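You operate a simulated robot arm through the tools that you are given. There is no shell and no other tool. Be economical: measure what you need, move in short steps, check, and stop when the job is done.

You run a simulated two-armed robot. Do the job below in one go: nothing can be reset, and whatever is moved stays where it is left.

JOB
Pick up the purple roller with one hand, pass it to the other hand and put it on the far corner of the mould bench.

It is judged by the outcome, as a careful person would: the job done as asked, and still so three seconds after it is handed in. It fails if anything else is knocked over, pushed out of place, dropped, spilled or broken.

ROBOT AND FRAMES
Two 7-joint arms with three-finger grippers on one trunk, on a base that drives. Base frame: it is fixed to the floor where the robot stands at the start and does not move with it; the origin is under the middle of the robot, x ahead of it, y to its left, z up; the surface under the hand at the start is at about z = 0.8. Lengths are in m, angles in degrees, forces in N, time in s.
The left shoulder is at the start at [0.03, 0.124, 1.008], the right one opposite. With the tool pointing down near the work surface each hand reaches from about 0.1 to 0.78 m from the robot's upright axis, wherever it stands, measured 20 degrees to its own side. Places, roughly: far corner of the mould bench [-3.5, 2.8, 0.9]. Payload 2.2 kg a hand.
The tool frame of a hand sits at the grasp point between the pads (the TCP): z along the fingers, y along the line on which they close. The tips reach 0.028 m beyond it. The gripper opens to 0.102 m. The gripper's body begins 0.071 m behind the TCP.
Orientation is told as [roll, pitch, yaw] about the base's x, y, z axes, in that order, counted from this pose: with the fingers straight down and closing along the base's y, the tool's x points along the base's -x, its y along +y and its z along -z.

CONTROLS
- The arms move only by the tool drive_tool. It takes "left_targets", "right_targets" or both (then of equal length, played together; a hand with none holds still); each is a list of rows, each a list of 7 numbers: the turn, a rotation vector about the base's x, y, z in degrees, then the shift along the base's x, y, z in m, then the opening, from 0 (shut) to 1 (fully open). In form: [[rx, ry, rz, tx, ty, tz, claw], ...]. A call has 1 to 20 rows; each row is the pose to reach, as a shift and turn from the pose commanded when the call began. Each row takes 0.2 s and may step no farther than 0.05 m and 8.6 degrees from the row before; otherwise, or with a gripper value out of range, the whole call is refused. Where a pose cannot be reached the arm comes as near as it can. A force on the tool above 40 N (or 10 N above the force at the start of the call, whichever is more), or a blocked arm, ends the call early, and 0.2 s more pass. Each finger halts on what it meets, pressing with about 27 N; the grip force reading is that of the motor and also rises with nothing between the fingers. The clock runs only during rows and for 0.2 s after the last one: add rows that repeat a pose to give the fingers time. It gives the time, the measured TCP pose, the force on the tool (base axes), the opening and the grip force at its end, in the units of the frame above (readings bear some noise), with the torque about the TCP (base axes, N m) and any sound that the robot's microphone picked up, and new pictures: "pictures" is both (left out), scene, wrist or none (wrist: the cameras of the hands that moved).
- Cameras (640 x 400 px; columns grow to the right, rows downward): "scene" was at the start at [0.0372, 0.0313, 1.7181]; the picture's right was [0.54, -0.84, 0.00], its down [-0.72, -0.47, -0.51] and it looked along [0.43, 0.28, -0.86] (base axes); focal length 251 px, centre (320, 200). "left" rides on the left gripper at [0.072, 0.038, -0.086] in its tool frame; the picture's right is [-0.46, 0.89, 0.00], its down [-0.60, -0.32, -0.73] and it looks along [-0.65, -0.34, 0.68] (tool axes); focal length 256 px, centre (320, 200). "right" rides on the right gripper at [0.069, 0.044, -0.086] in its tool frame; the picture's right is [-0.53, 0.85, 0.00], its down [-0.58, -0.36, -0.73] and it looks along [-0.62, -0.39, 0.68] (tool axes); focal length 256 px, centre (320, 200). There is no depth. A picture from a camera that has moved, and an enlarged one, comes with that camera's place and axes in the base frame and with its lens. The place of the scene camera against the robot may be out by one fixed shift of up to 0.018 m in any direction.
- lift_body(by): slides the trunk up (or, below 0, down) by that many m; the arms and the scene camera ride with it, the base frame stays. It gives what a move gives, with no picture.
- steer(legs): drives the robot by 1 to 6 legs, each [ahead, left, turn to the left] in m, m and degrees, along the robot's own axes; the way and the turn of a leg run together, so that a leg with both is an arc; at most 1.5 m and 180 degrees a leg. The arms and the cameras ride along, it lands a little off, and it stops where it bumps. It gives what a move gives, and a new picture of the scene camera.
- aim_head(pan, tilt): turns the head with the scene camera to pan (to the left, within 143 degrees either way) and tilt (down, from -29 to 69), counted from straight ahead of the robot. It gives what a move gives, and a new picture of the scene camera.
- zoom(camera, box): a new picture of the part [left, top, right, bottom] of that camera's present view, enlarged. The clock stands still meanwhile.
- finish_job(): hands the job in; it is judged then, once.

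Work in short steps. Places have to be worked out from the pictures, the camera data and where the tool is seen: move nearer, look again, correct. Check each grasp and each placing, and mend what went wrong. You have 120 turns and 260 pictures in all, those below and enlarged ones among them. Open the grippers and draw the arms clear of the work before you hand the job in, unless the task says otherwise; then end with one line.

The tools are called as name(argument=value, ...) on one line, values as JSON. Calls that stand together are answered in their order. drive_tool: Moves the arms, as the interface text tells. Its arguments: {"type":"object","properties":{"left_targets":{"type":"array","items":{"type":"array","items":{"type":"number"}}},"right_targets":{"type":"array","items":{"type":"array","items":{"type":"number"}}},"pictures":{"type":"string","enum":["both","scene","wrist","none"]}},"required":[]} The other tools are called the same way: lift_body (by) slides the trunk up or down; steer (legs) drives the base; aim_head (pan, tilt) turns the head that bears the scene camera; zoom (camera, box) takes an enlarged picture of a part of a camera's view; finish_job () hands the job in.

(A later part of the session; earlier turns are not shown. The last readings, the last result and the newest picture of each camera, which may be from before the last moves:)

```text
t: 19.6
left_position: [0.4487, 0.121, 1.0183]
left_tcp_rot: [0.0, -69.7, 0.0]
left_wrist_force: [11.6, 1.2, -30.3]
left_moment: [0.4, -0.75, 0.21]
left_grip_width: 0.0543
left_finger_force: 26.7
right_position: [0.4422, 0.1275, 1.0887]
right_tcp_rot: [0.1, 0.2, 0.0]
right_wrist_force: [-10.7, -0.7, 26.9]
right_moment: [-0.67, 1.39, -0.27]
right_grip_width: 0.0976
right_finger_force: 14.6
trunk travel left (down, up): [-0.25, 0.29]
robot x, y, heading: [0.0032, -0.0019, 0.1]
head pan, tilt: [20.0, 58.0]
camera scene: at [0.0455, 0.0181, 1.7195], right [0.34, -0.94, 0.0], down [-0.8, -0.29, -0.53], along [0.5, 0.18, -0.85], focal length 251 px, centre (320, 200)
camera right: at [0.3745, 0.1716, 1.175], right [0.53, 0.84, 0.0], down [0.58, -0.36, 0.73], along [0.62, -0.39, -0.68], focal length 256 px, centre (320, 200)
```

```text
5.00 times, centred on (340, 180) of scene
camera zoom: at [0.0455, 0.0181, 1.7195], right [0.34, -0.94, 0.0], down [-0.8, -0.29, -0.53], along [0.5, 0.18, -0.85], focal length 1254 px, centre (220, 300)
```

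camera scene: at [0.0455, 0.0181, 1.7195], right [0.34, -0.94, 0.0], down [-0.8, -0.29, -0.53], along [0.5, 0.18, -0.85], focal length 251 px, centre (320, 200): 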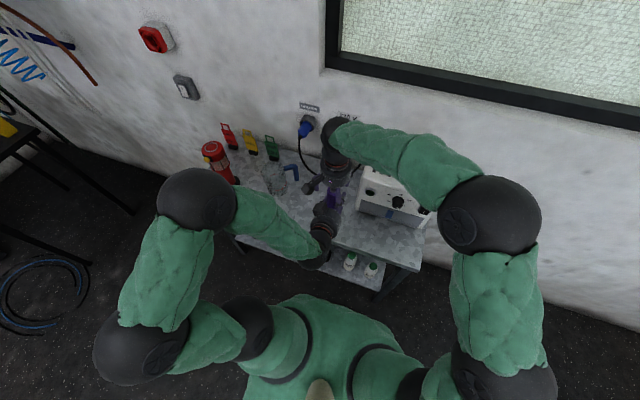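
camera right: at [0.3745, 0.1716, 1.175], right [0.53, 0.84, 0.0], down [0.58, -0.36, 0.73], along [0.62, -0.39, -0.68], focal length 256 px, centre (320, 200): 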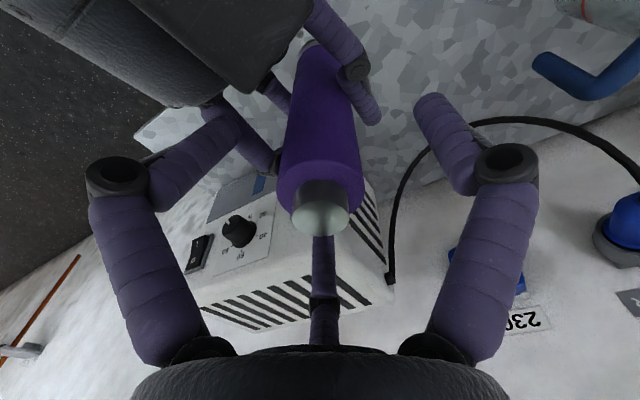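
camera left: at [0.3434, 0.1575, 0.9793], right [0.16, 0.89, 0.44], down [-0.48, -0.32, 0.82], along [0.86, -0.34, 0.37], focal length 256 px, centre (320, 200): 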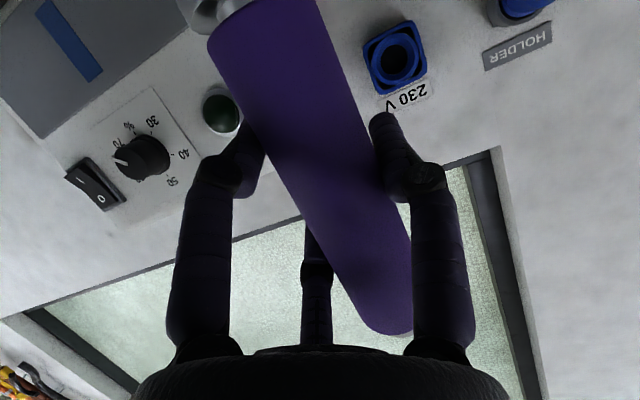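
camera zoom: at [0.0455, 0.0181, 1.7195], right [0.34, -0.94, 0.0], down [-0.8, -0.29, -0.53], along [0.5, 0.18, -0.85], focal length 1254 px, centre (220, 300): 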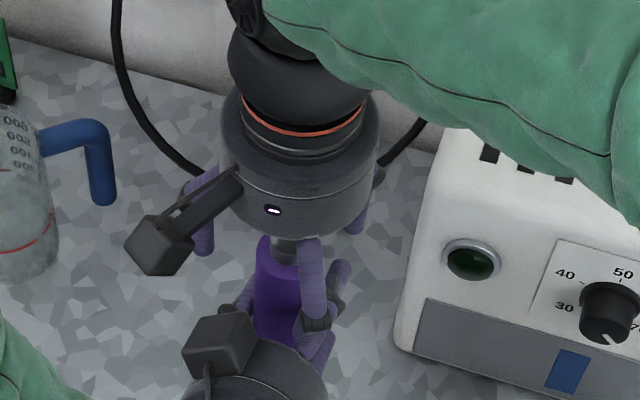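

The right −x finger touched the left hand's body. I rise 0.05 m and yaw the right hand +32° so that no finger faces the left palm.

drive_tool(right_targets=[[0, 0, 0, 0, 0, 0.025, 0.75], [0, 0, 0, 0, 0, 0.055, 0.75], [0, 0, 8, 0, 0, 0.06, 0.75], [0, 0, 16, 0, 0, 0.06, 0.75], [0, 0, 24, 0, 0, 0.06, 0.75], [0, 0, 32, 0, 0, 0.06, 0.75], [0, 0, 32, 0, 0, 0.06, 0.75]])

zoom(camera="scene", box=[300, 140, 380, 220])

```text
t: 21.2
left_position: [0.448, 0.1195, 1.0187]
left_tcp_rot: [0.0, -70.0, 0.0]
left_wrist_force: [0.3, 0.8, -3.6]
left_moment: [-0.04, -0.04, 0.02]
left_grip_width: 0.0546
left_finger_force: 27.2
right_position: [0.4442, 0.1267, 1.148]
right_tcp_rot: [0.1, 0.0, 32.1]
right_wrist_force: [0.7, -0.2, -0.2]
right_moment: [0.04, 0.0, -0.03]
right_grip_width: 0.0765
right_finger_force: 0.1
trunk travel left (down, up): [-0.25, 0.29]
robot x, y, heading: [-0.0015, -0.0009, -0.1]
head pan, tilt: [20.0, 58.0]
camera scene: at [0.0455, 0.0182, 1.7195], right [0.34, -0.94, 0.0], down [-0.8, -0.29, -0.53], along [0.5, 0.18, -0.85], focal length 251 px, centre (320, 200)
camera right: at [0.3622, 0.1279, 1.2346], right [0.0, 1.0, 0.0], down [0.68, 0.0, 0.73], along [0.73, 0.0, -0.68], focal length 256 px, centre (320, 200)
```

scene: 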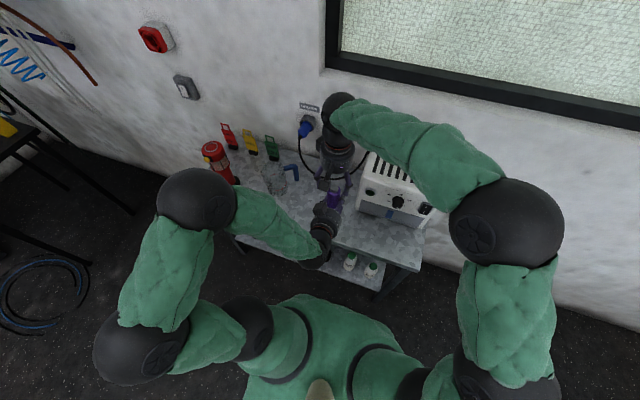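
right: 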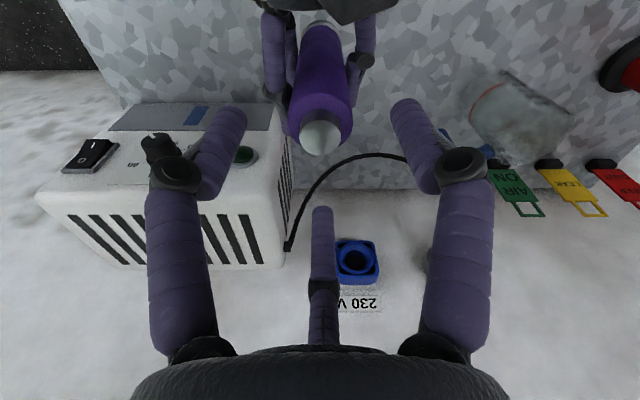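

```text
5.00 times, centred on (340, 180) of scene
camera zoom: at [0.0455, 0.0182, 1.7195], right [0.34, -0.94, 0.0], down [-0.8, -0.29, -0.53], along [0.5, 0.18, -0.85], focal length 1254 px, centre (220, 300)
```

zoom: 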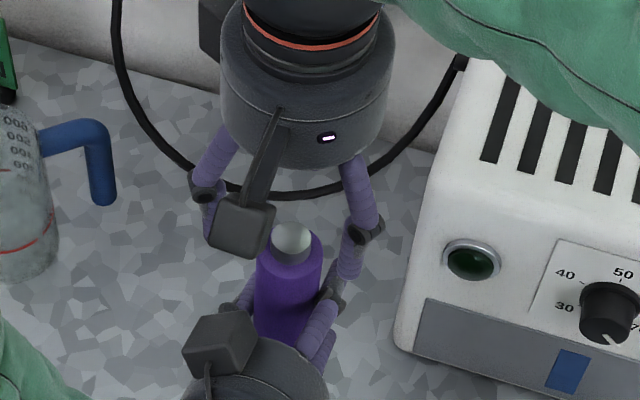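

The roller is still upright at (0.441, 0.128). I descend again, to about z 1.092.

drive_tool(right_targets=[[0, 0, 0, -0.001, 0.001, -0.02, 0.75], [0, 0, 0, -0.002, 0.001, -0.035, 0.75], [0, 0, 0, -0.002, 0.001, -0.046, 0.75], [0, 0, 0, -0.002, 0.001, -0.056, 0.75], [0, 0, 0, -0.002, 0.001, -0.056, 0.75]])

zoom(camera="scene", box=[300, 140, 380, 220])

```text
t: 22.4
left_position: [0.4488, 0.1193, 1.0185]
left_tcp_rot: [0.0, -69.8, 0.0]
left_wrist_force: [0.8, -0.3, -4.6]
left_moment: [-0.01, -0.07, 0.03]
left_grip_width: 0.0543
left_finger_force: 26.6
right_position: [0.4423, 0.1286, 1.0922]
right_tcp_rot: [0.0, 0.0, 32.1]
right_wrist_force: [-0.5, 0.2, 2.1]
right_moment: [-0.09, 0.04, 0.0]
right_grip_width: 0.0769
right_finger_force: 1.4
trunk travel left (down, up): [-0.25, 0.29]
robot x, y, heading: [-0.0001, -0.0008, -0.2]
head pan, tilt: [20.0, 58.0]
camera scene: at [0.0455, 0.0181, 1.7195], right [0.34, -0.94, 0.0], down [-0.8, -0.29, -0.53], along [0.5, 0.18, -0.85], focal length 251 px, centre (320, 200)
camera right: at [0.3606, 0.1289, 1.179], right [0.01, 1.0, 0.0], down [0.68, 0.0, 0.73], along [0.73, 0.0, -0.68], focal length 256 px, centre (320, 200)
```

scene: 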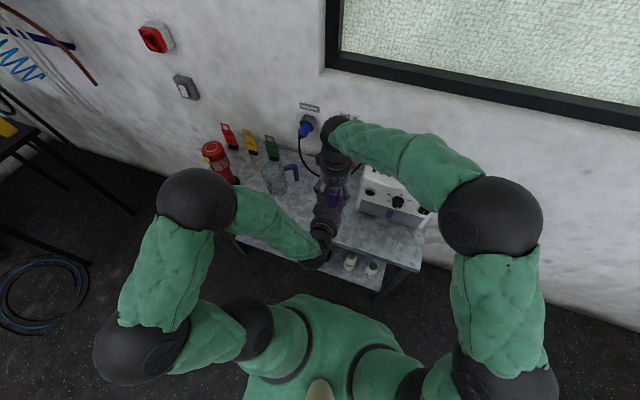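
right: 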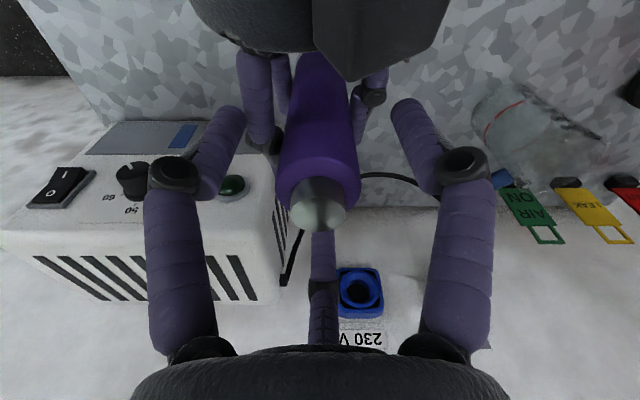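

```text
5.00 times, centred on (340, 180) of scene
camera zoom: at [0.0455, 0.0181, 1.7195], right [0.34, -0.94, 0.0], down [-0.8, -0.29, -0.53], along [0.5, 0.18, -0.85], focal length 1254 px, centre (220, 300)
```

zoom: 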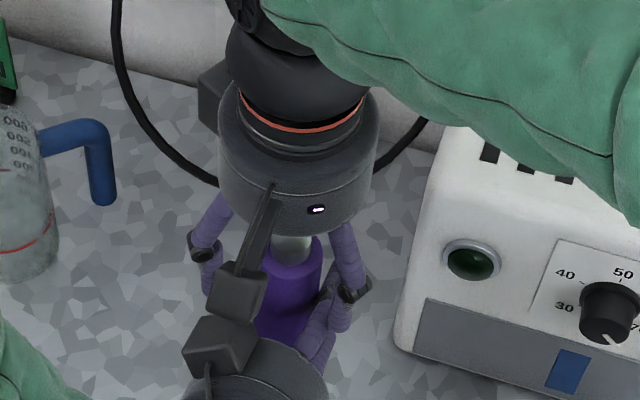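

Only slight contact (2 N). The right fingers surround the top of the roller, so I rise 4 mm and close.

drive_tool(right_targets=[[0, 0, 0, 0, 0, 0.004, 0.75], [0, 0, 0, 0, 0, 0.004, 0.5], [0, 0, 0, 0, 0, 0.004, 0.25], [0, 0, 0, 0, 0, 0.004, 0], [0, 0, 0, 0, 0, 0.004, 0], [0, 0, 0, 0, 0, 0.004, 0]])

zoom(camera="scene", box=[300, 140, 380, 220])

```text
t: 23.8
left_position: [0.448, 0.1195, 1.0171]
left_tcp_rot: [-0.1, -69.8, 0.0]
left_wrist_force: [-4.2, 11.6, -19.8]
left_moment: [-0.48, -0.31, 0.1]
left_grip_width: 0.0546
left_finger_force: 26.8
right_position: [0.4437, 0.1288, 1.0969]
right_tcp_rot: [0.0, -0.2, 31.9]
right_wrist_force: [4.5, -11.7, 17.0]
right_moment: [-0.64, -0.14, -0.13]
right_grip_width: 0.0392
right_finger_force: 26.3
trunk travel left (down, up): [-0.25, 0.29]
robot x, y, heading: [-0.0012, 0.0002, 0.1]
head pan, tilt: [20.0, 58.0]
camera scene: at [0.0455, 0.0181, 1.7195], right [0.34, -0.94, 0.0], down [-0.8, -0.29, -0.53], along [0.5, 0.18, -0.85], focal length 251 px, centre (320, 200)
camera right: at [0.3613, 0.1289, 1.1836], right [0.01, 1.0, 0.0], down [0.68, 0.0, 0.73], along [0.73, 0.0, -0.68], focal length 256 px, centre (320, 200)
```

scene: 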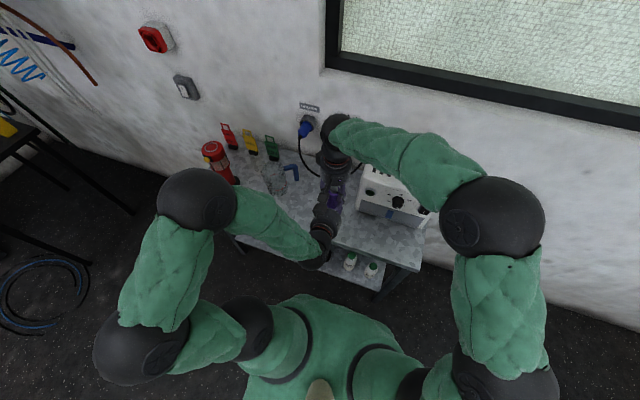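
right: 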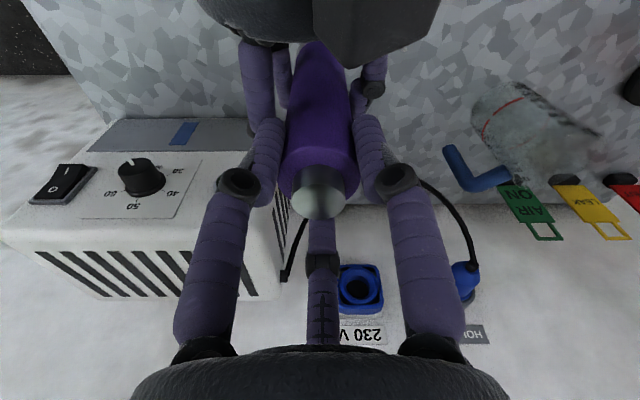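

```text
5.00 times, centred on (340, 180) of scene
camera zoom: at [0.0455, 0.0181, 1.7195], right [0.34, -0.94, 0.0], down [-0.8, -0.29, -0.53], along [0.5, 0.18, -0.85], focal length 1254 px, centre (220, 300)
```

zoom: 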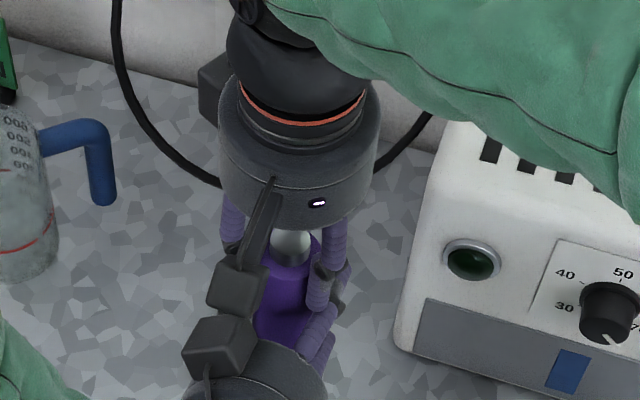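

The right hand now grips the roller (0.039 m, 26 N). I open the left hand only part way, easing it down a little so its upper finger clears the right fingers.

drive_tool(left_targets=[[0, 0, 0, 0, 0, 0, 0.58], [0, 0, 0, 0, 0, -0.004, 0.64], [0, 0, 0, 0, 0, -0.012, 0.7], [0, 0, 0, 0, 0, -0.012, 0.7]])

zoom(camera="right", box=[160, 0, 480, 250])

```text
t: 24.8
left_position: [0.4504, 0.1189, 1.0093]
left_tcp_rot: [-0.1, -70.3, 0.2]
left_wrist_force: [0.6, 0.1, -0.5]
left_moment: [-0.02, -0.02, -0.05]
left_grip_width: 0.0715
left_finger_force: 0.1
right_position: [0.44, 0.1289, 1.094]
right_tcp_rot: [0.1, 0.4, 32.1]
right_wrist_force: [-0.1, -1.3, -0.3]
right_moment: [0.03, 0.02, -0.04]
right_grip_width: 0.0387
right_finger_force: 27.2
trunk travel left (down, up): [-0.25, 0.29]
robot x, y, heading: [-0.0032, -0.0019, -0.2]
head pan, tilt: [20.0, 58.0]
camera scene: at [0.0453, 0.0181, 1.7195], right [0.34, -0.94, 0.0], down [-0.8, -0.29, -0.53], along [0.5, 0.18, -0.85], focal length 251 px, centre (320, 200)
camera left: at [0.3455, 0.158, 0.9687], right [0.16, 0.89, 0.44], down [-0.48, -0.32, 0.82], along [0.86, -0.34, 0.38], focal length 256 px, centre (320, 200)
```

scene: 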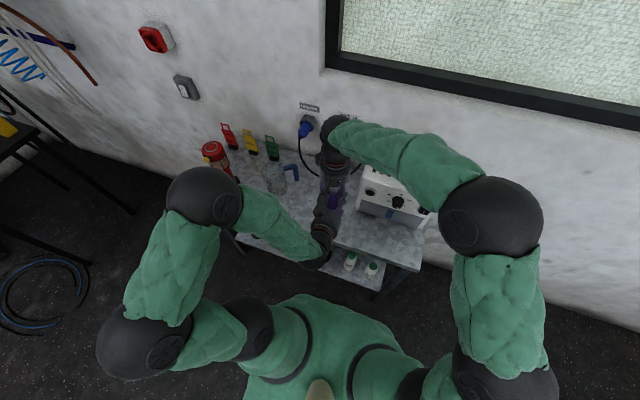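
left: 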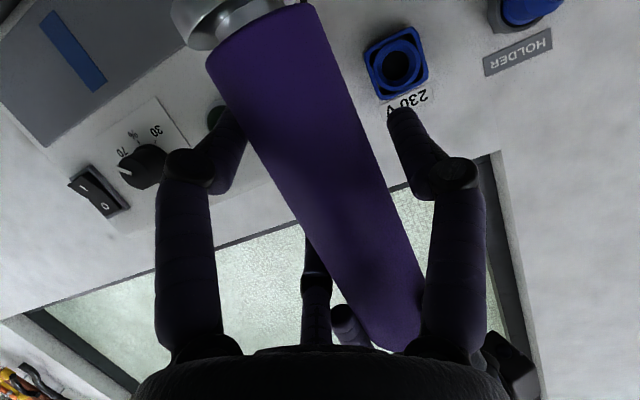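

```text
1.60 times, centred on (320, 125) of right
camera zoom: at [0.3592, 0.1291, 1.1812], right [0.0, 1.0, 0.0], down [0.69, 0.0, 0.73], along [0.73, 0.0, -0.69], focal length 410 px, centre (320, 320)
```

zoom: 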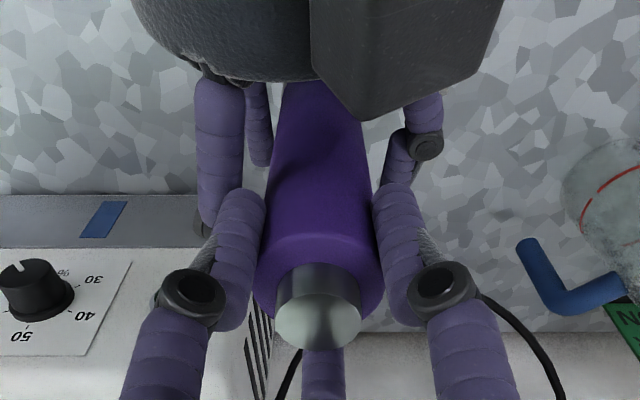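

The right hand alone holds the roller (force ~27 N, no load on the left). I draw the left hand straight back and slightly down.

drive_tool(left_targets=[[0, 0, 0, -0.02, 0, -0.004, 0.72], [0, 0, 0, -0.05, 0, -0.01, 0.75], [0, 0, 0, -0.085, 0, -0.02, 0.8], [0, 0, 0, -0.12, 0.02, -0.02, 0.8], [0, 0, 0, -0.12, 0.06, -0.02, 0.8]])

zoom(camera="scene", box=[280, 130, 400, 250])

```text
t: 26.2
left_position: [0.3531, 0.1923, 0.9988]
left_tcp_rot: [4.2, -72.9, -2.8]
left_wrist_force: [0.0, -0.2, -0.8]
left_moment: [0.02, 0.02, 0.01]
left_grip_width: 0.0817
left_finger_force: 0.1
right_position: [0.4403, 0.1287, 1.0949]
right_tcp_rot: [0.1, 0.2, 32.0]
right_wrist_force: [-1.0, 0.1, -2.8]
right_moment: [0.04, 0.01, 0.0]
right_grip_width: 0.0387
right_finger_force: 27.2
trunk travel left (down, up): [-0.25, 0.29]
robot x, y, heading: [-0.0, -0.0033, -0.1]
head pan, tilt: [20.0, 58.0]
stopped in row 5 (left hand): the arm was blocked; the commanded pose is now the measured one
camera scene: at [0.0458, 0.0177, 1.7195], right [0.34, -0.94, 0.0], down [-0.8, -0.29, -0.53], along [0.5, 0.18, -0.85], focal length 251 px, centre (320, 200)
camera left: at [0.2482, 0.2304, 0.9546], right [0.12, 0.88, 0.46], down [-0.52, -0.35, 0.78], along [0.85, -0.33, 0.41], focal length 256 px, centre (320, 200)
```

scene: 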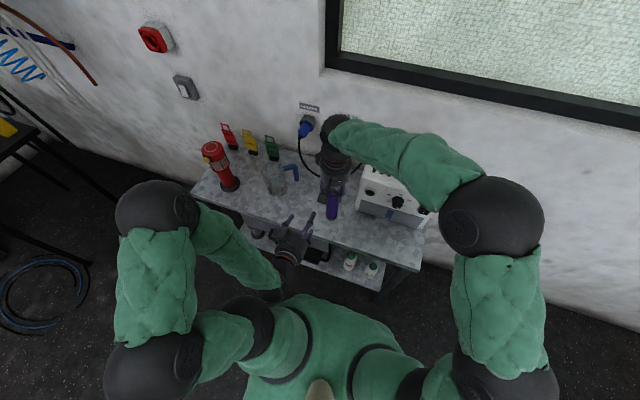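
left: 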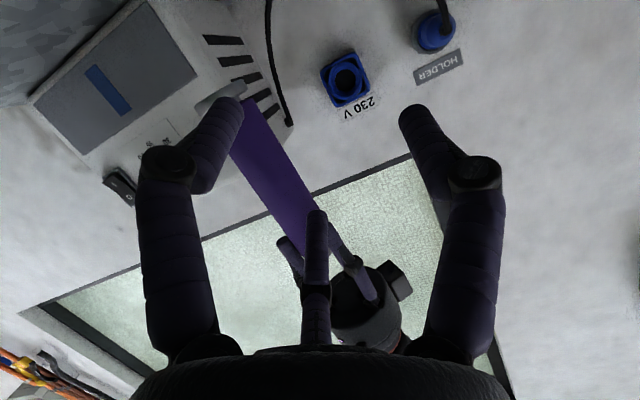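

```text
3.33 times, centred on (340, 190) of scene
camera zoom: at [0.0458, 0.0177, 1.7195], right [0.34, -0.94, 0.0], down [-0.8, -0.29, -0.53], along [0.5, 0.18, -0.85], focal length 836 px, centre (253, 233)
```

zoom: 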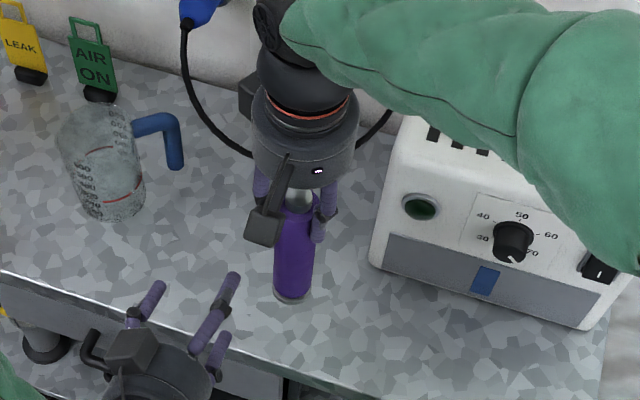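

Handover done; the roller hangs well in the right hand. I untilt and lift the left arm aside, and lift the right hand and draw it in for travel.

drive_tool(left_targets=[[0, 6, 0, 0.01, 0.01, 0.03, 1], [0, 14, 0, 0.01, 0.04, 0.05, 1], [0, 22, 0, 0.01, 0.07, 0.07, 1], [0, 30, 0, 0.0, 0.1, 0.08, 1], [0, 38, 0, 0.0, 0.13, 0.1, 1], [0, 46, 0, 0.0, 0.15, 0.12, 1], [0, 54, 0, 0.0, 0.15, 0.14, 1], [0, 54, 0, 0.0, 0.15, 0.14, 1]], right_targets=[[0, 0, 0, 0, 0, 0.03, 0], [0, 0, 0, 0, -0.02, 0.06, 0], [0, 0, 0, -0.01, -0.05, 0.08, 0], [0, 0, 0, -0.02, -0.08, 0.1, 0], [0, 0, -6, -0.03, -0.11, 0.1, 0], [0, 0, -14, -0.05, -0.15, 0.1, 0], [0, 0, -22, -0.07, -0.19, 0.1, 0], [0, 0, -30, -0.08, -0.23, 0.1, 0]])

```text
t: 28.0
left_position: [0.3505, 0.3429, 1.1393]
left_tcp_rot: [1.9, -19.0, -0.8]
left_wrist_force: [-0.6, -0.2, 0.2]
left_moment: [0.03, 0.0, 0.04]
left_grip_width: 0.1016
left_finger_force: 0.1
right_position: [0.3611, -0.1018, 1.195]
right_tcp_rot: [0.1, -0.1, 1.9]
right_wrist_force: [0.2, -0.1, -2.4]
right_moment: [0.03, -0.01, -0.01]
right_grip_width: 0.039
right_finger_force: 26.5
trunk travel left (down, up): [-0.25, 0.29]
robot x, y, heading: [0.0008, 0.0013, -0.0]
head pan, tilt: [20.0, 58.0]
camera scene: at [0.0443, 0.0166, 1.7195], right [0.34, -0.94, 0.0], down [-0.8, -0.29, -0.53], along [0.5, 0.18, -0.85], focal length 251 px, centre (320, 200)
camera right: at [0.2908, -0.0617, 1.2821], right [0.51, 0.86, 0.0], down [0.59, -0.35, 0.73], along [0.63, -0.37, -0.68], focal length 256 px, centre (320, 200)
camera left: at [0.2553, 0.3798, 1.1974], right [0.44, 0.88, 0.18], down [0.33, -0.35, 0.88], along [0.83, -0.33, -0.45], focal length 256 px, centre (320, 200)
```

scene: 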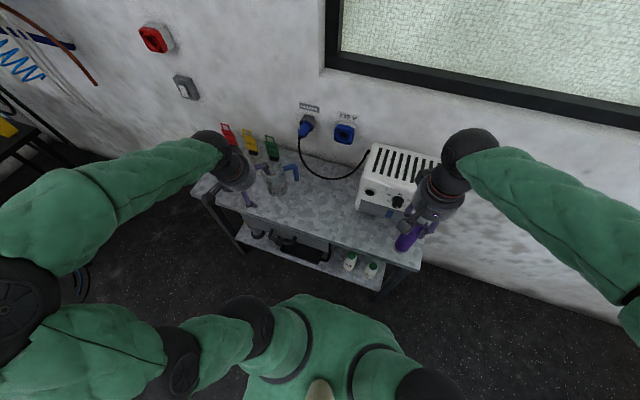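
right: 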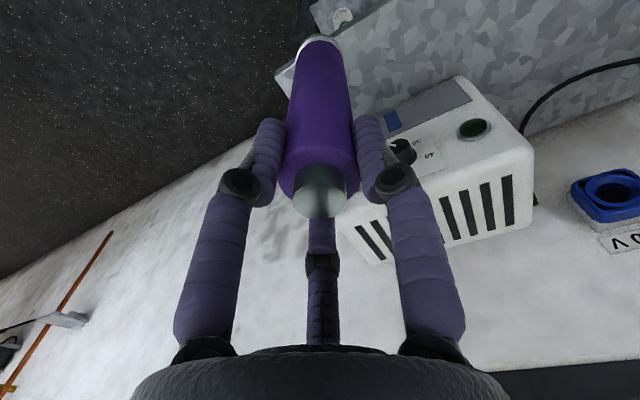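
left: 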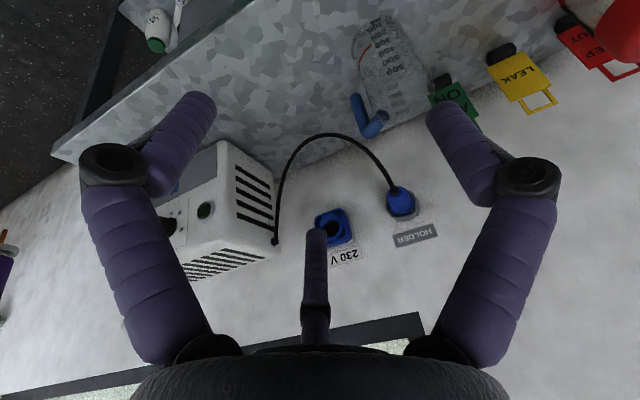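

I back away from the bench and turn towards the mould bench to survey the way.

steer(legs=[[-0.6, 0, 0], [0, 0, 145]])

aim_head(pan=0, tilt=25)

```text
t: 37.4
left_position: [-1.0874, -0.0809, 1.1382]
left_tcp_rot: [1.8, -18.8, 144.4]
left_wrist_force: [-0.6, 0.0, 0.0]
left_moment: [0.02, 0.03, -0.05]
left_grip_width: 0.1021
left_finger_force: 0.1
right_position: [-0.8424, 0.2897, 1.1948]
right_tcp_rot: [0.0, -0.1, 147.2]
right_wrist_force: [0.2, -0.8, -2.2]
right_moment: [0.0, 0.01, -0.04]
right_grip_width: 0.0386
right_finger_force: 26.9
trunk travel left (down, up): [-0.25, 0.29]
robot x, y, heading: [-0.6033, 0.0006, 145.4]
head pan, tilt: [20.0, 58.0]
camera scene: at [-0.6348, -0.0039, 1.7195], right [0.25, 0.97, 0.0], down [0.82, -0.22, -0.53], along [-0.51, 0.13, -0.85], focal length 251 px, centre (320, 200)
```

scene: 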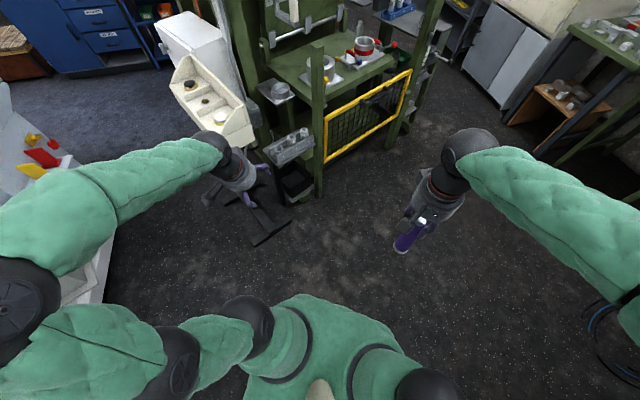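

```text
t: 38.4
left_position: [-1.0869, -0.0807, 1.138]
left_tcp_rot: [1.7, -18.9, 144.5]
left_wrist_force: [0.6, -0.7, -0.3]
left_moment: [0.04, 0.02, 0.02]
left_grip_width: 0.1018
left_finger_force: 0.0
right_position: [-0.8425, 0.291, 1.1951]
right_tcp_rot: [0.0, 0.0, 147.3]
right_wrist_force: [-0.3, -0.3, -3.3]
right_moment: [0.0, -0.01, 0.0]
right_grip_width: 0.0385
right_finger_force: 26.8
trunk travel left (down, up): [-0.25, 0.29]
robot x, y, heading: [-0.6046, -0.0009, 145.1]
head pan, tilt: [0.0, 25.0]
camera scene: at [-0.6439, 0.0311, 1.7671], right [0.57, 0.82, 0.0], down [0.35, -0.24, -0.91], along [-0.74, 0.52, -0.42], focal length 251 px, centre (320, 200)
```

scene: 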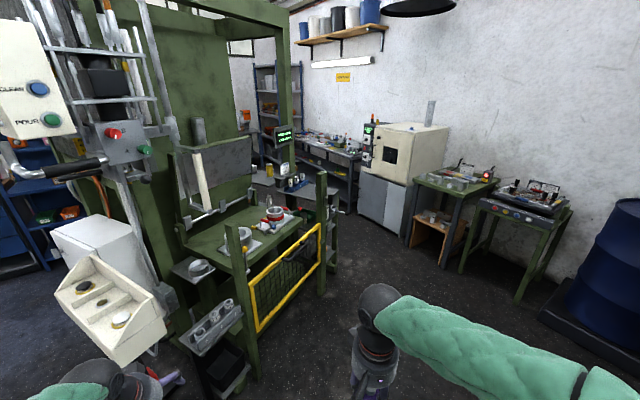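

The lane between the press gate (y≈1.1) and the benches (y≈2.3) is best passed facing the wall and moving sideways. I turn to face +y and go to about (−1.0, 1.6).

steer(legs=[[0, 0, -55], [1.0, 0.2, 0], [0.6, 0.2, 0]])

aim_head(pan=75, tilt=30)

```text
t: 49.2
left_position: [-1.3529, 1.9462, 1.138]
left_tcp_rot: [1.8, -18.9, 89.4]
left_wrist_force: [-0.1, -0.2, -0.4]
left_moment: [0.01, -0.01, -0.01]
left_grip_width: 0.1018
left_finger_force: 0.0
right_position: [-0.9093, 1.9578, 1.194]
right_tcp_rot: [0.0, 0.1, 92.2]
right_wrist_force: [-1.8, 0.1, -3.6]
right_moment: [-0.03, -0.02, 0.03]
right_grip_width: 0.0389
right_finger_force: 27.2
trunk travel left (down, up): [-0.25, 0.29]
robot x, y, heading: [-1.0102, 1.5964, 90.4]
head pan, tilt: [0.0, 25.0]
camera scene: at [-0.9982, 1.6526, 1.7672], right [1.0, 0.0, 0.0], down [0.0, -0.42, -0.91], along [0.0, 0.91, -0.42], focal length 251 px, centre (320, 200)
```

scene: 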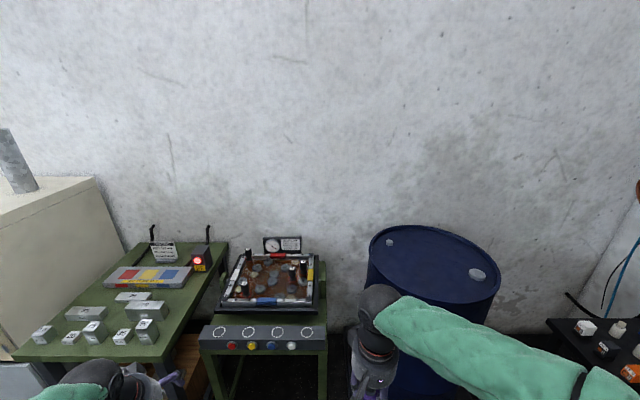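

```text
t: 50.7
left_position: [-1.3527, 1.9457, 1.1392]
left_tcp_rot: [1.8, -18.9, 89.4]
left_wrist_force: [-0.2, -0.6, 0.2]
left_moment: [0.02, 0.06, 0.03]
left_grip_width: 0.102
left_finger_force: 0.1
right_position: [-0.9079, 1.9578, 1.1939]
right_tcp_rot: [0.0, 0.0, 92.2]
right_wrist_force: [-0.3, 0.4, -3.5]
right_moment: [-0.01, 0.0, -0.03]
right_grip_width: 0.0387
right_finger_force: 26.6
trunk travel left (down, up): [-0.25, 0.29]
robot x, y, heading: [-1.0077, 1.5961, 90.2]
head pan, tilt: [75.0, 30.0]
camera scene: at [-1.085, 1.5828, 1.7592], right [0.26, 0.97, 0.0], down [0.48, -0.13, -0.87], along [-0.84, 0.22, -0.5], focal length 251 px, centre (320, 200)
```

scene: 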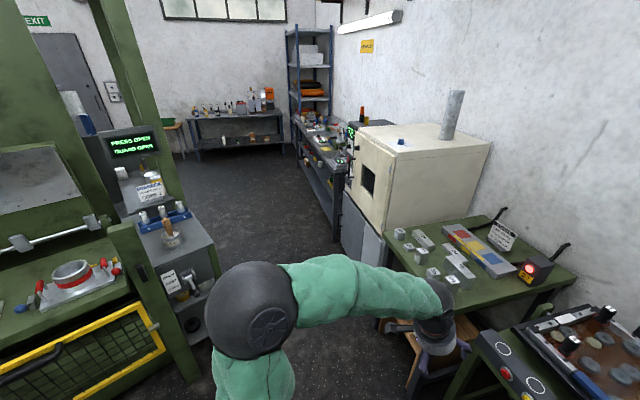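

The lane is clear enough along y≈1.65–1.7. I crab left along it to x≈−2.2.

steer(legs=[[0.07, 1.2, 0]])

zoom(camera="scene", box=[270, 80, 430, 220])

```text
t: 56.8
left_position: [-2.558, 2.0094, 1.1382]
left_tcp_rot: [1.7, -18.8, 89.6]
left_wrist_force: [0.0, -0.3, -0.2]
left_moment: [-0.01, -0.01, -0.01]
left_grip_width: 0.102
left_finger_force: 0.1
right_position: [-2.1144, 2.0213, 1.1957]
right_tcp_rot: [0.0, 0.0, 92.3]
right_wrist_force: [-0.9, 0.3, -3.1]
right_moment: [0.01, 0.01, 0.02]
right_grip_width: 0.0386
right_finger_force: 26.7
trunk travel left (down, up): [-0.25, 0.29]
robot x, y, heading: [-2.2133, 1.6576, 90.2]
head pan, tilt: [75.0, 30.0]
camera scene: at [-2.2902, 1.6465, 1.7592], right [0.25, 0.97, 0.0], down [0.48, -0.13, -0.87], along [-0.84, 0.22, -0.5], focal length 251 px, centre (320, 200)
```

scene: 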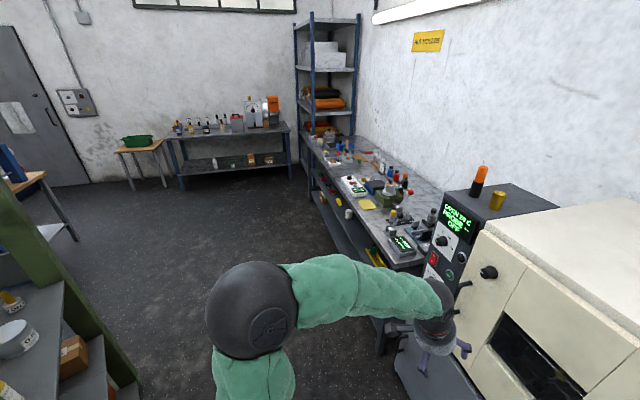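

```text
2.86 times, centred on (350, 150) of scene
camera zoom: at [-2.2902, 1.6465, 1.7592], right [0.25, 0.97, 0.0], down [0.48, -0.13, -0.87], along [-0.84, 0.22, -0.5], focal length 716 px, centre (234, 343)
```

zoom: 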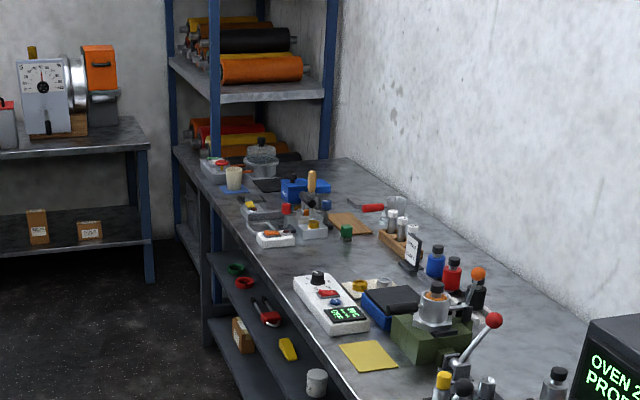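

The mould bench runs along the wall from x≈−3.0 to −5.2. I move sideways to stand in front of its near part and look at it.

steer(legs=[[0, 1.1, 0]])

aim_head(pan=0, tilt=40)

aim_head(pan=40, tilt=35)

```text
t: 62.5
left_position: [-3.6629, 2.0032, 1.1382]
left_tcp_rot: [1.6, -18.9, 89.5]
left_wrist_force: [0.3, -0.5, 0.6]
left_moment: [0.01, 0.01, -0.03]
left_grip_width: 0.102
left_finger_force: 0.0
right_position: [-3.2183, 2.0147, 1.1944]
right_tcp_rot: [0.0, -0.1, 92.3]
right_wrist_force: [-1.3, -0.2, -2.2]
right_moment: [0.0, -0.05, 0.01]
right_grip_width: 0.0387
right_finger_force: 26.9
trunk travel left (down, up): [-0.25, 0.29]
robot x, y, heading: [-3.3177, 1.6461, 90.1]
head pan, tilt: [75.0, 30.0]
camera scene: at [-3.3952, 1.6402, 1.7592], right [0.25, 0.97, 0.0], down [0.48, -0.13, -0.87], along [-0.84, 0.22, -0.5], focal length 251 px, centre (320, 200)
```

scene: 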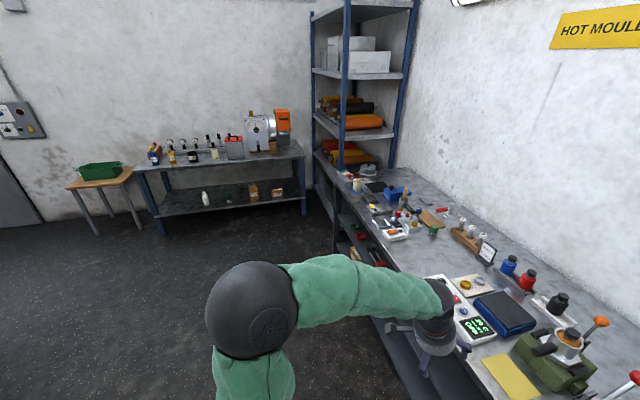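

```text
t: 63.9
left_position: [-3.664, 2.0026, 1.1379]
left_tcp_rot: [1.8, -18.9, 89.6]
left_wrist_force: [0.8, -0.1, -0.6]
left_moment: [0.0, -0.03, -0.02]
left_grip_width: 0.1019
left_finger_force: 0.1
right_position: [-3.2182, 2.0152, 1.1944]
right_tcp_rot: [0.0, 0.0, 92.3]
right_wrist_force: [0.4, 0.1, -3.5]
right_moment: [0.02, 0.0, -0.01]
right_grip_width: 0.0389
right_finger_force: 26.6
trunk travel left (down, up): [-0.25, 0.29]
robot x, y, heading: [-3.3155, 1.6516, 90.6]
head pan, tilt: [0.0, 40.0]
camera scene: at [-3.3076, 1.7023, 1.7439], right [1.0, 0.01, 0.0], down [0.0, -0.64, -0.77], along [0.0, 0.77, -0.64], focal length 251 px, centre (320, 200)
```

scene: 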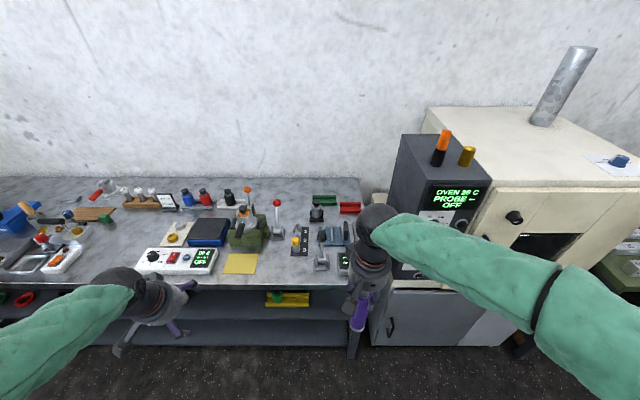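

```text
t: 65.0
left_position: [-3.6628, 2.0025, 1.1379]
left_tcp_rot: [1.8, -18.9, 89.6]
left_wrist_force: [-0.9, 0.1, -0.2]
left_moment: [0.02, -0.01, 0.0]
left_grip_width: 0.1021
left_finger_force: 0.0
right_position: [-3.2179, 2.0152, 1.1939]
right_tcp_rot: [0.0, -0.1, 92.3]
right_wrist_force: [-0.2, -0.2, -3.1]
right_moment: [-0.01, 0.0, -0.03]
right_grip_width: 0.0387
right_finger_force: 26.5
trunk travel left (down, up): [-0.25, 0.29]
robot x, y, heading: [-3.3205, 1.6562, 90.2]
head pan, tilt: [40.0, 35.0]
camera scene: at [-3.364, 1.6845, 1.7514], right [0.76, 0.65, 0.0], down [0.37, -0.44, -0.82], along [-0.53, 0.63, -0.57], focal length 251 px, centre (320, 200)
```

scene: 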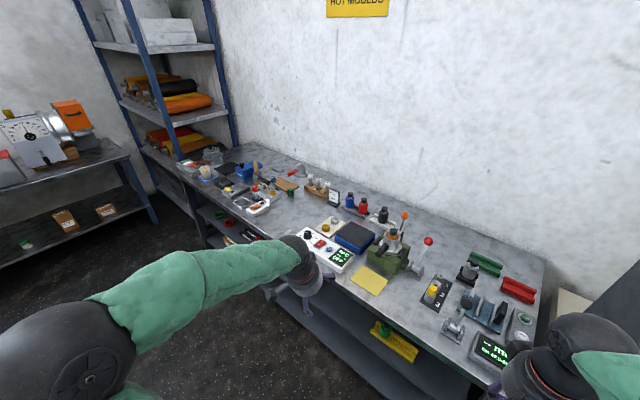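

I enlarge the bench to understand its corners and free spots.

zoom(camera="scene", box=[300, 170, 560, 370])

zoom(camera="scene", box=[120, 110, 400, 300])

```text
2.00 times, centred on (430, 270) of scene
camera zoom: at [-3.364, 1.6845, 1.7514], right [0.76, 0.65, 0.0], down [0.37, -0.44, -0.82], along [-0.53, 0.63, -0.57], focal length 501 px, centre (100, 60)
```

zoom: 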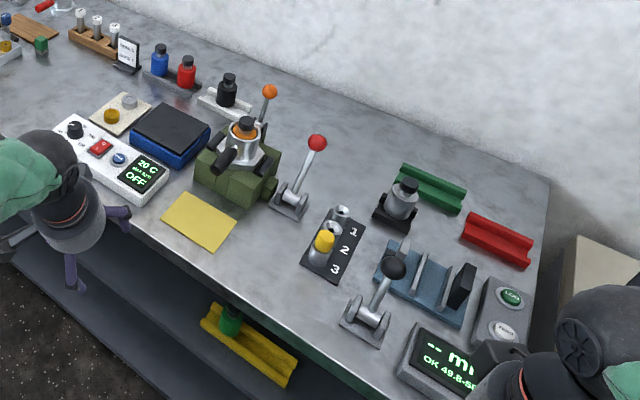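

```text
2.11 times, centred on (260, 205) of scene
camera zoom: at [-3.364, 1.6845, 1.7514], right [0.76, 0.65, 0.0], down [0.37, -0.44, -0.82], along [-0.53, 0.63, -0.57], focal length 528 px, centre (446, 190)
```

zoom: 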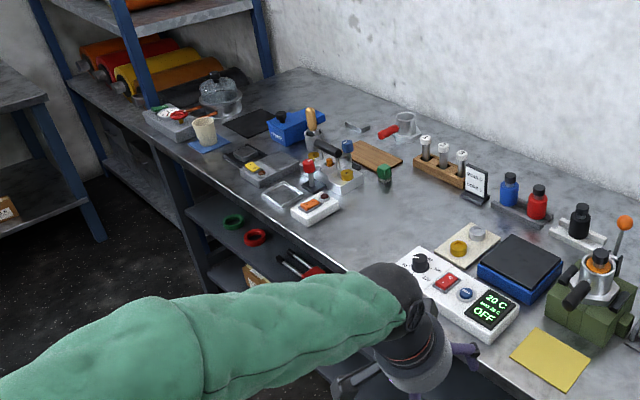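

The rough point [-3.5, 2.8] falls on a bare area at the back between the red lever and the green cradle. I look down at my base to see how near I may drive.

aim_head(pan=0, tilt=69)

```text
t: 66.1
left_position: [-3.6631, 2.0031, 1.1386]
left_tcp_rot: [1.8, -19.0, 89.5]
left_wrist_force: [0.6, -0.7, 0.2]
left_moment: [0.01, -0.01, 0.0]
left_grip_width: 0.1021
left_finger_force: 0.1
right_position: [-3.2177, 2.0144, 1.1942]
right_tcp_rot: [0.0, 0.0, 92.2]
right_wrist_force: [0.6, 0.0, -2.8]
right_moment: [0.02, 0.01, -0.02]
right_grip_width: 0.0387
right_finger_force: 27.5
trunk travel left (down, up): [-0.25, 0.29]
robot x, y, heading: [-3.3141, 1.6548, 90.5]
head pan, tilt: [0.0, 68.8]
camera scene: at [-3.3075, 1.6732, 1.7078], right [1.0, 0.01, 0.0], down [0.01, -0.93, -0.36], along [0.0, 0.36, -0.93], focal length 251 px, centre (320, 200)
```

scene: 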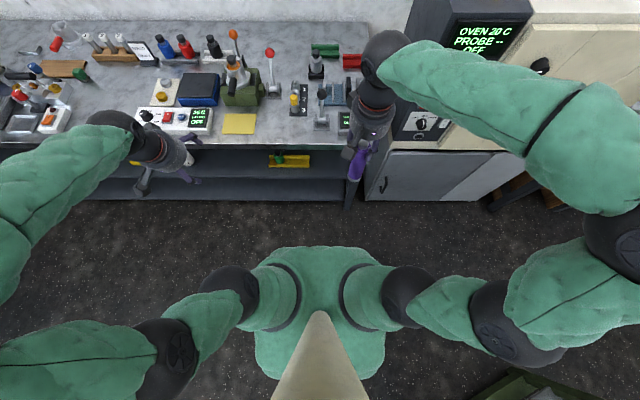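

Reach matters: bench front is at y≈2.2, so I need to know my base's size. I look down to the side.

aim_head(pan=-90, tilt=69)

zoom(camera="left", box=[0, 0, 640, 400])

```text
t: 67.7
left_position: [-3.6623, 2.0029, 1.1378]
left_tcp_rot: [1.9, -18.9, 89.5]
left_wrist_force: [-0.3, 0.9, 0.6]
left_moment: [0.02, 0.0, 0.02]
left_grip_width: 0.1021
left_finger_force: 0.1
right_position: [-3.2187, 2.0159, 1.1952]
right_tcp_rot: [0.1, 0.1, 92.3]
right_wrist_force: [0.3, 0.2, -3.5]
right_moment: [0.0, -0.02, -0.03]
right_grip_width: 0.0385
right_finger_force: 26.7
trunk travel left (down, up): [-0.25, 0.29]
robot x, y, heading: [-3.3172, 1.653, 90.4]
head pan, tilt: [-90.0, 68.8]
camera scene: at [-3.2512, 1.6176, 1.7078], right [0.01, -1.0, 0.0], down [-0.93, -0.01, -0.36], along [0.36, 0.0, -0.93], focal length 251 px, centre (320, 200)
```

scene: 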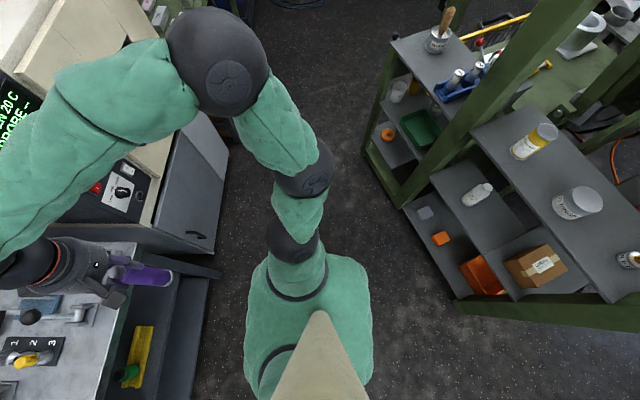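

```text
1.00 times, centred on (320, 200) of left (not enlarged: the box is as wide or as high as the picture)
camera zoom: at [-3.6985, 1.9067, 1.1964], right [-0.88, 0.44, 0.18], down [0.34, 0.33, 0.88], along [0.33, 0.83, -0.44], focal length 256 px, centre (320, 200)
```

zoom: 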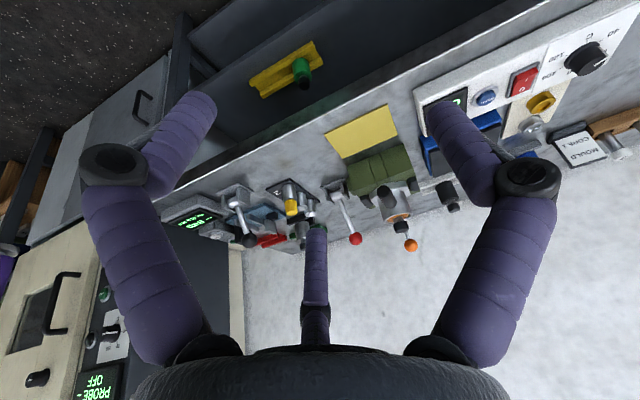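

My forward reach with a vertical hand is too short for the back of this bench. I will set the roller down upright on a free spot near the bench front (≈ −3.46, 2.30) and re-grip it from the side with the same right hand, which adds reach. First I shift left.

steer(legs=[[0.0, 0.2, 0]])

aim_head(pan=-5, tilt=58)

zoom(camera="scene", box=[200, 60, 480, 240])

```text
t: 69.3
left_position: [-3.866, 2.0015, 1.1384]
left_tcp_rot: [1.6, -18.8, 89.5]
left_wrist_force: [-0.3, -0.9, -0.2]
left_moment: [-0.02, -0.03, 0.01]
left_grip_width: 0.1019
left_finger_force: 0.1
right_position: [-3.4217, 2.0135, 1.195]
right_tcp_rot: [0.0, 0.1, 92.2]
right_wrist_force: [-0.5, -0.2, -2.6]
right_moment: [0.01, -0.04, -0.02]
right_grip_width: 0.0388
right_finger_force: 27.1
trunk travel left (down, up): [-0.25, 0.29]
robot x, y, heading: [-3.5155, 1.6518, 90.0]
head pan, tilt: [-90.0, 68.8]
camera scene: at [-3.4545, 1.6165, 1.7078], right [0.0, -1.0, 0.0], down [-0.93, 0.0, -0.36], along [0.36, 0.0, -0.93], focal length 251 px, centre (320, 200)
```

scene: 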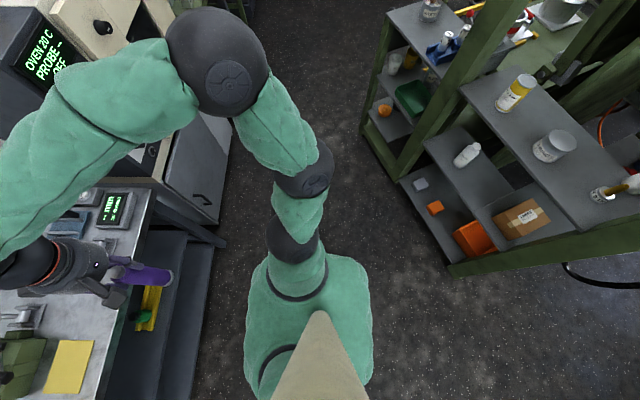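

```text
t: 70.9
left_position: [-3.8637, 2.0017, 1.1384]
left_tcp_rot: [1.8, -18.9, 89.5]
left_wrist_force: [0.2, -1.2, 1.1]
left_moment: [-0.04, 0.01, 0.02]
left_grip_width: 0.1019
left_finger_force: 0.1
right_position: [-3.4194, 2.0147, 1.1945]
right_tcp_rot: [0.1, 0.0, 92.2]
right_wrist_force: [-0.4, -0.4, -2.9]
right_moment: [0.02, -0.01, 0.02]
right_grip_width: 0.0387
right_finger_force: 26.8
trunk travel left (down, up): [-0.25, 0.29]
robot x, y, heading: [-3.5183, 1.6542, 90.6]
head pan, tilt: [-5.0, 58.0]
camera scene: at [-3.503, 1.6849, 1.7195], right [1.0, -0.08, 0.0], down [-0.07, -0.85, -0.53], along [0.04, 0.53, -0.85], focal length 251 px, centre (320, 200)
```

scene: 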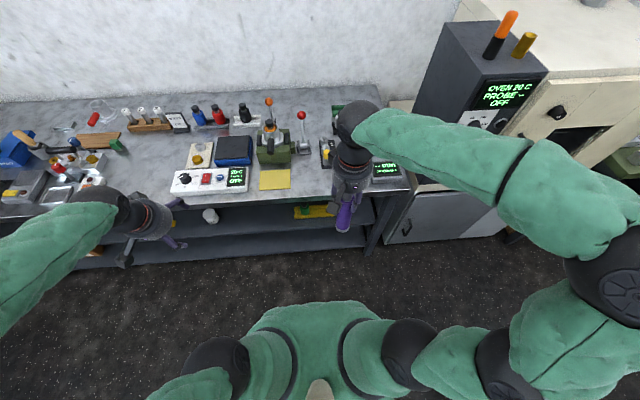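

```text
2.22 times, centred on (340, 150) of scene
camera zoom: at [-3.503, 1.6849, 1.7195], right [1.0, -0.08, 0.0], down [-0.07, -0.85, -0.53], along [0.04, 0.53, -0.85], focal length 557 px, centre (276, 311)
```

zoom: 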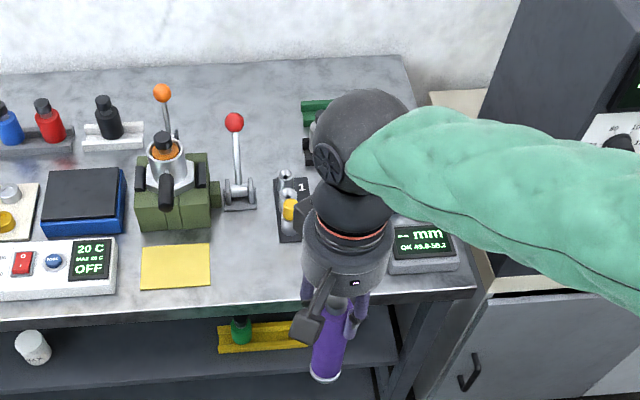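

The free patch between the yellow note and the "1-2-3" plate is centred at about (−3.525, 2.285). I move the roller over it, staying high, then lower to about 4 cm above.

drive_tool(right_targets=[[0, 0, 0, -0.02, 0.045, 0, 0], [0, 0, 0, -0.04, 0.09, 0, 0], [0, 0, 0, -0.06, 0.135, 0, 0], [0, 0, 0, -0.08, 0.18, 0, 0], [0, 0, 0, -0.095, 0.225, 0, 0], [0, 0, 0, -0.106, 0.268, 0, 0], [0, 0, 0, -0.106, 0.268, -0.04, 0], [0, 0, 0, -0.106, 0.268, -0.08, 0], [0, 0, 0, -0.106, 0.268, -0.1, 0], [0, 0, 0, -0.106, 0.268, -0.1, 0]])

zoom(camera="scene", box=[220, 80, 420, 240])

```text
t: 73.1
left_position: [-3.8638, 2.0011, 1.1383]
left_tcp_rot: [1.8, -18.9, 89.6]
left_wrist_force: [0.0, -0.3, -0.2]
left_moment: [0.0, 0.0, 0.02]
left_grip_width: 0.1018
left_finger_force: 0.1
right_position: [-3.525, 2.2814, 1.0943]
right_tcp_rot: [0.0, 0.0, 92.3]
right_wrist_force: [-0.3, -0.4, -3.5]
right_moment: [0.01, -0.01, 0.0]
right_grip_width: 0.0388
right_finger_force: 26.8
trunk travel left (down, up): [-0.25, 0.29]
robot x, y, heading: [-3.5167, 1.6537, 90.2]
head pan, tilt: [-5.0, 58.0]
camera scene: at [-3.5034, 1.6855, 1.7195], right [1.0, -0.08, 0.0], down [-0.07, -0.85, -0.53], along [0.04, 0.53, -0.85], focal length 251 px, centre (320, 200)
camera right: at [-3.5663, 2.211, 1.1811], right [-0.87, 0.5, 0.0], down [0.34, 0.59, 0.73], along [0.37, 0.63, -0.68], focal length 256 px, centre (320, 200)
```

scene: 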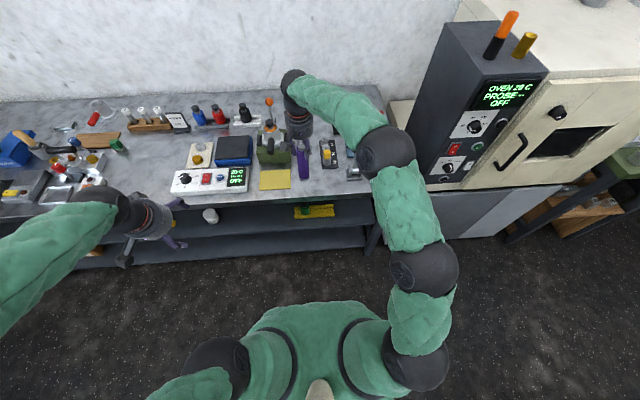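
right: 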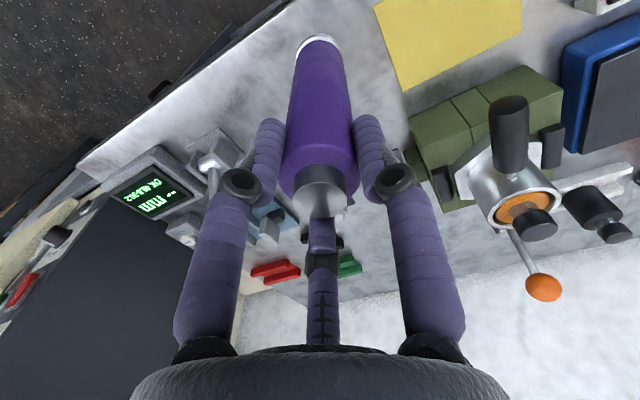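

```text
2.50 times, centred on (320, 160) of scene
camera zoom: at [-3.5034, 1.6855, 1.7195], right [1.0, -0.08, 0.0], down [-0.07, -0.85, -0.53], along [0.04, 0.53, -0.85], focal length 627 px, centre (320, 300)
```

zoom: 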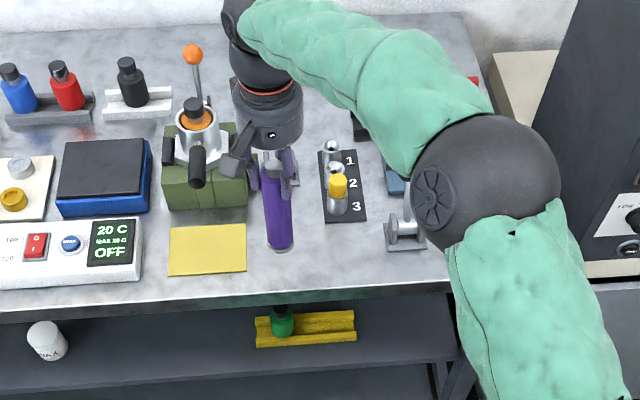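

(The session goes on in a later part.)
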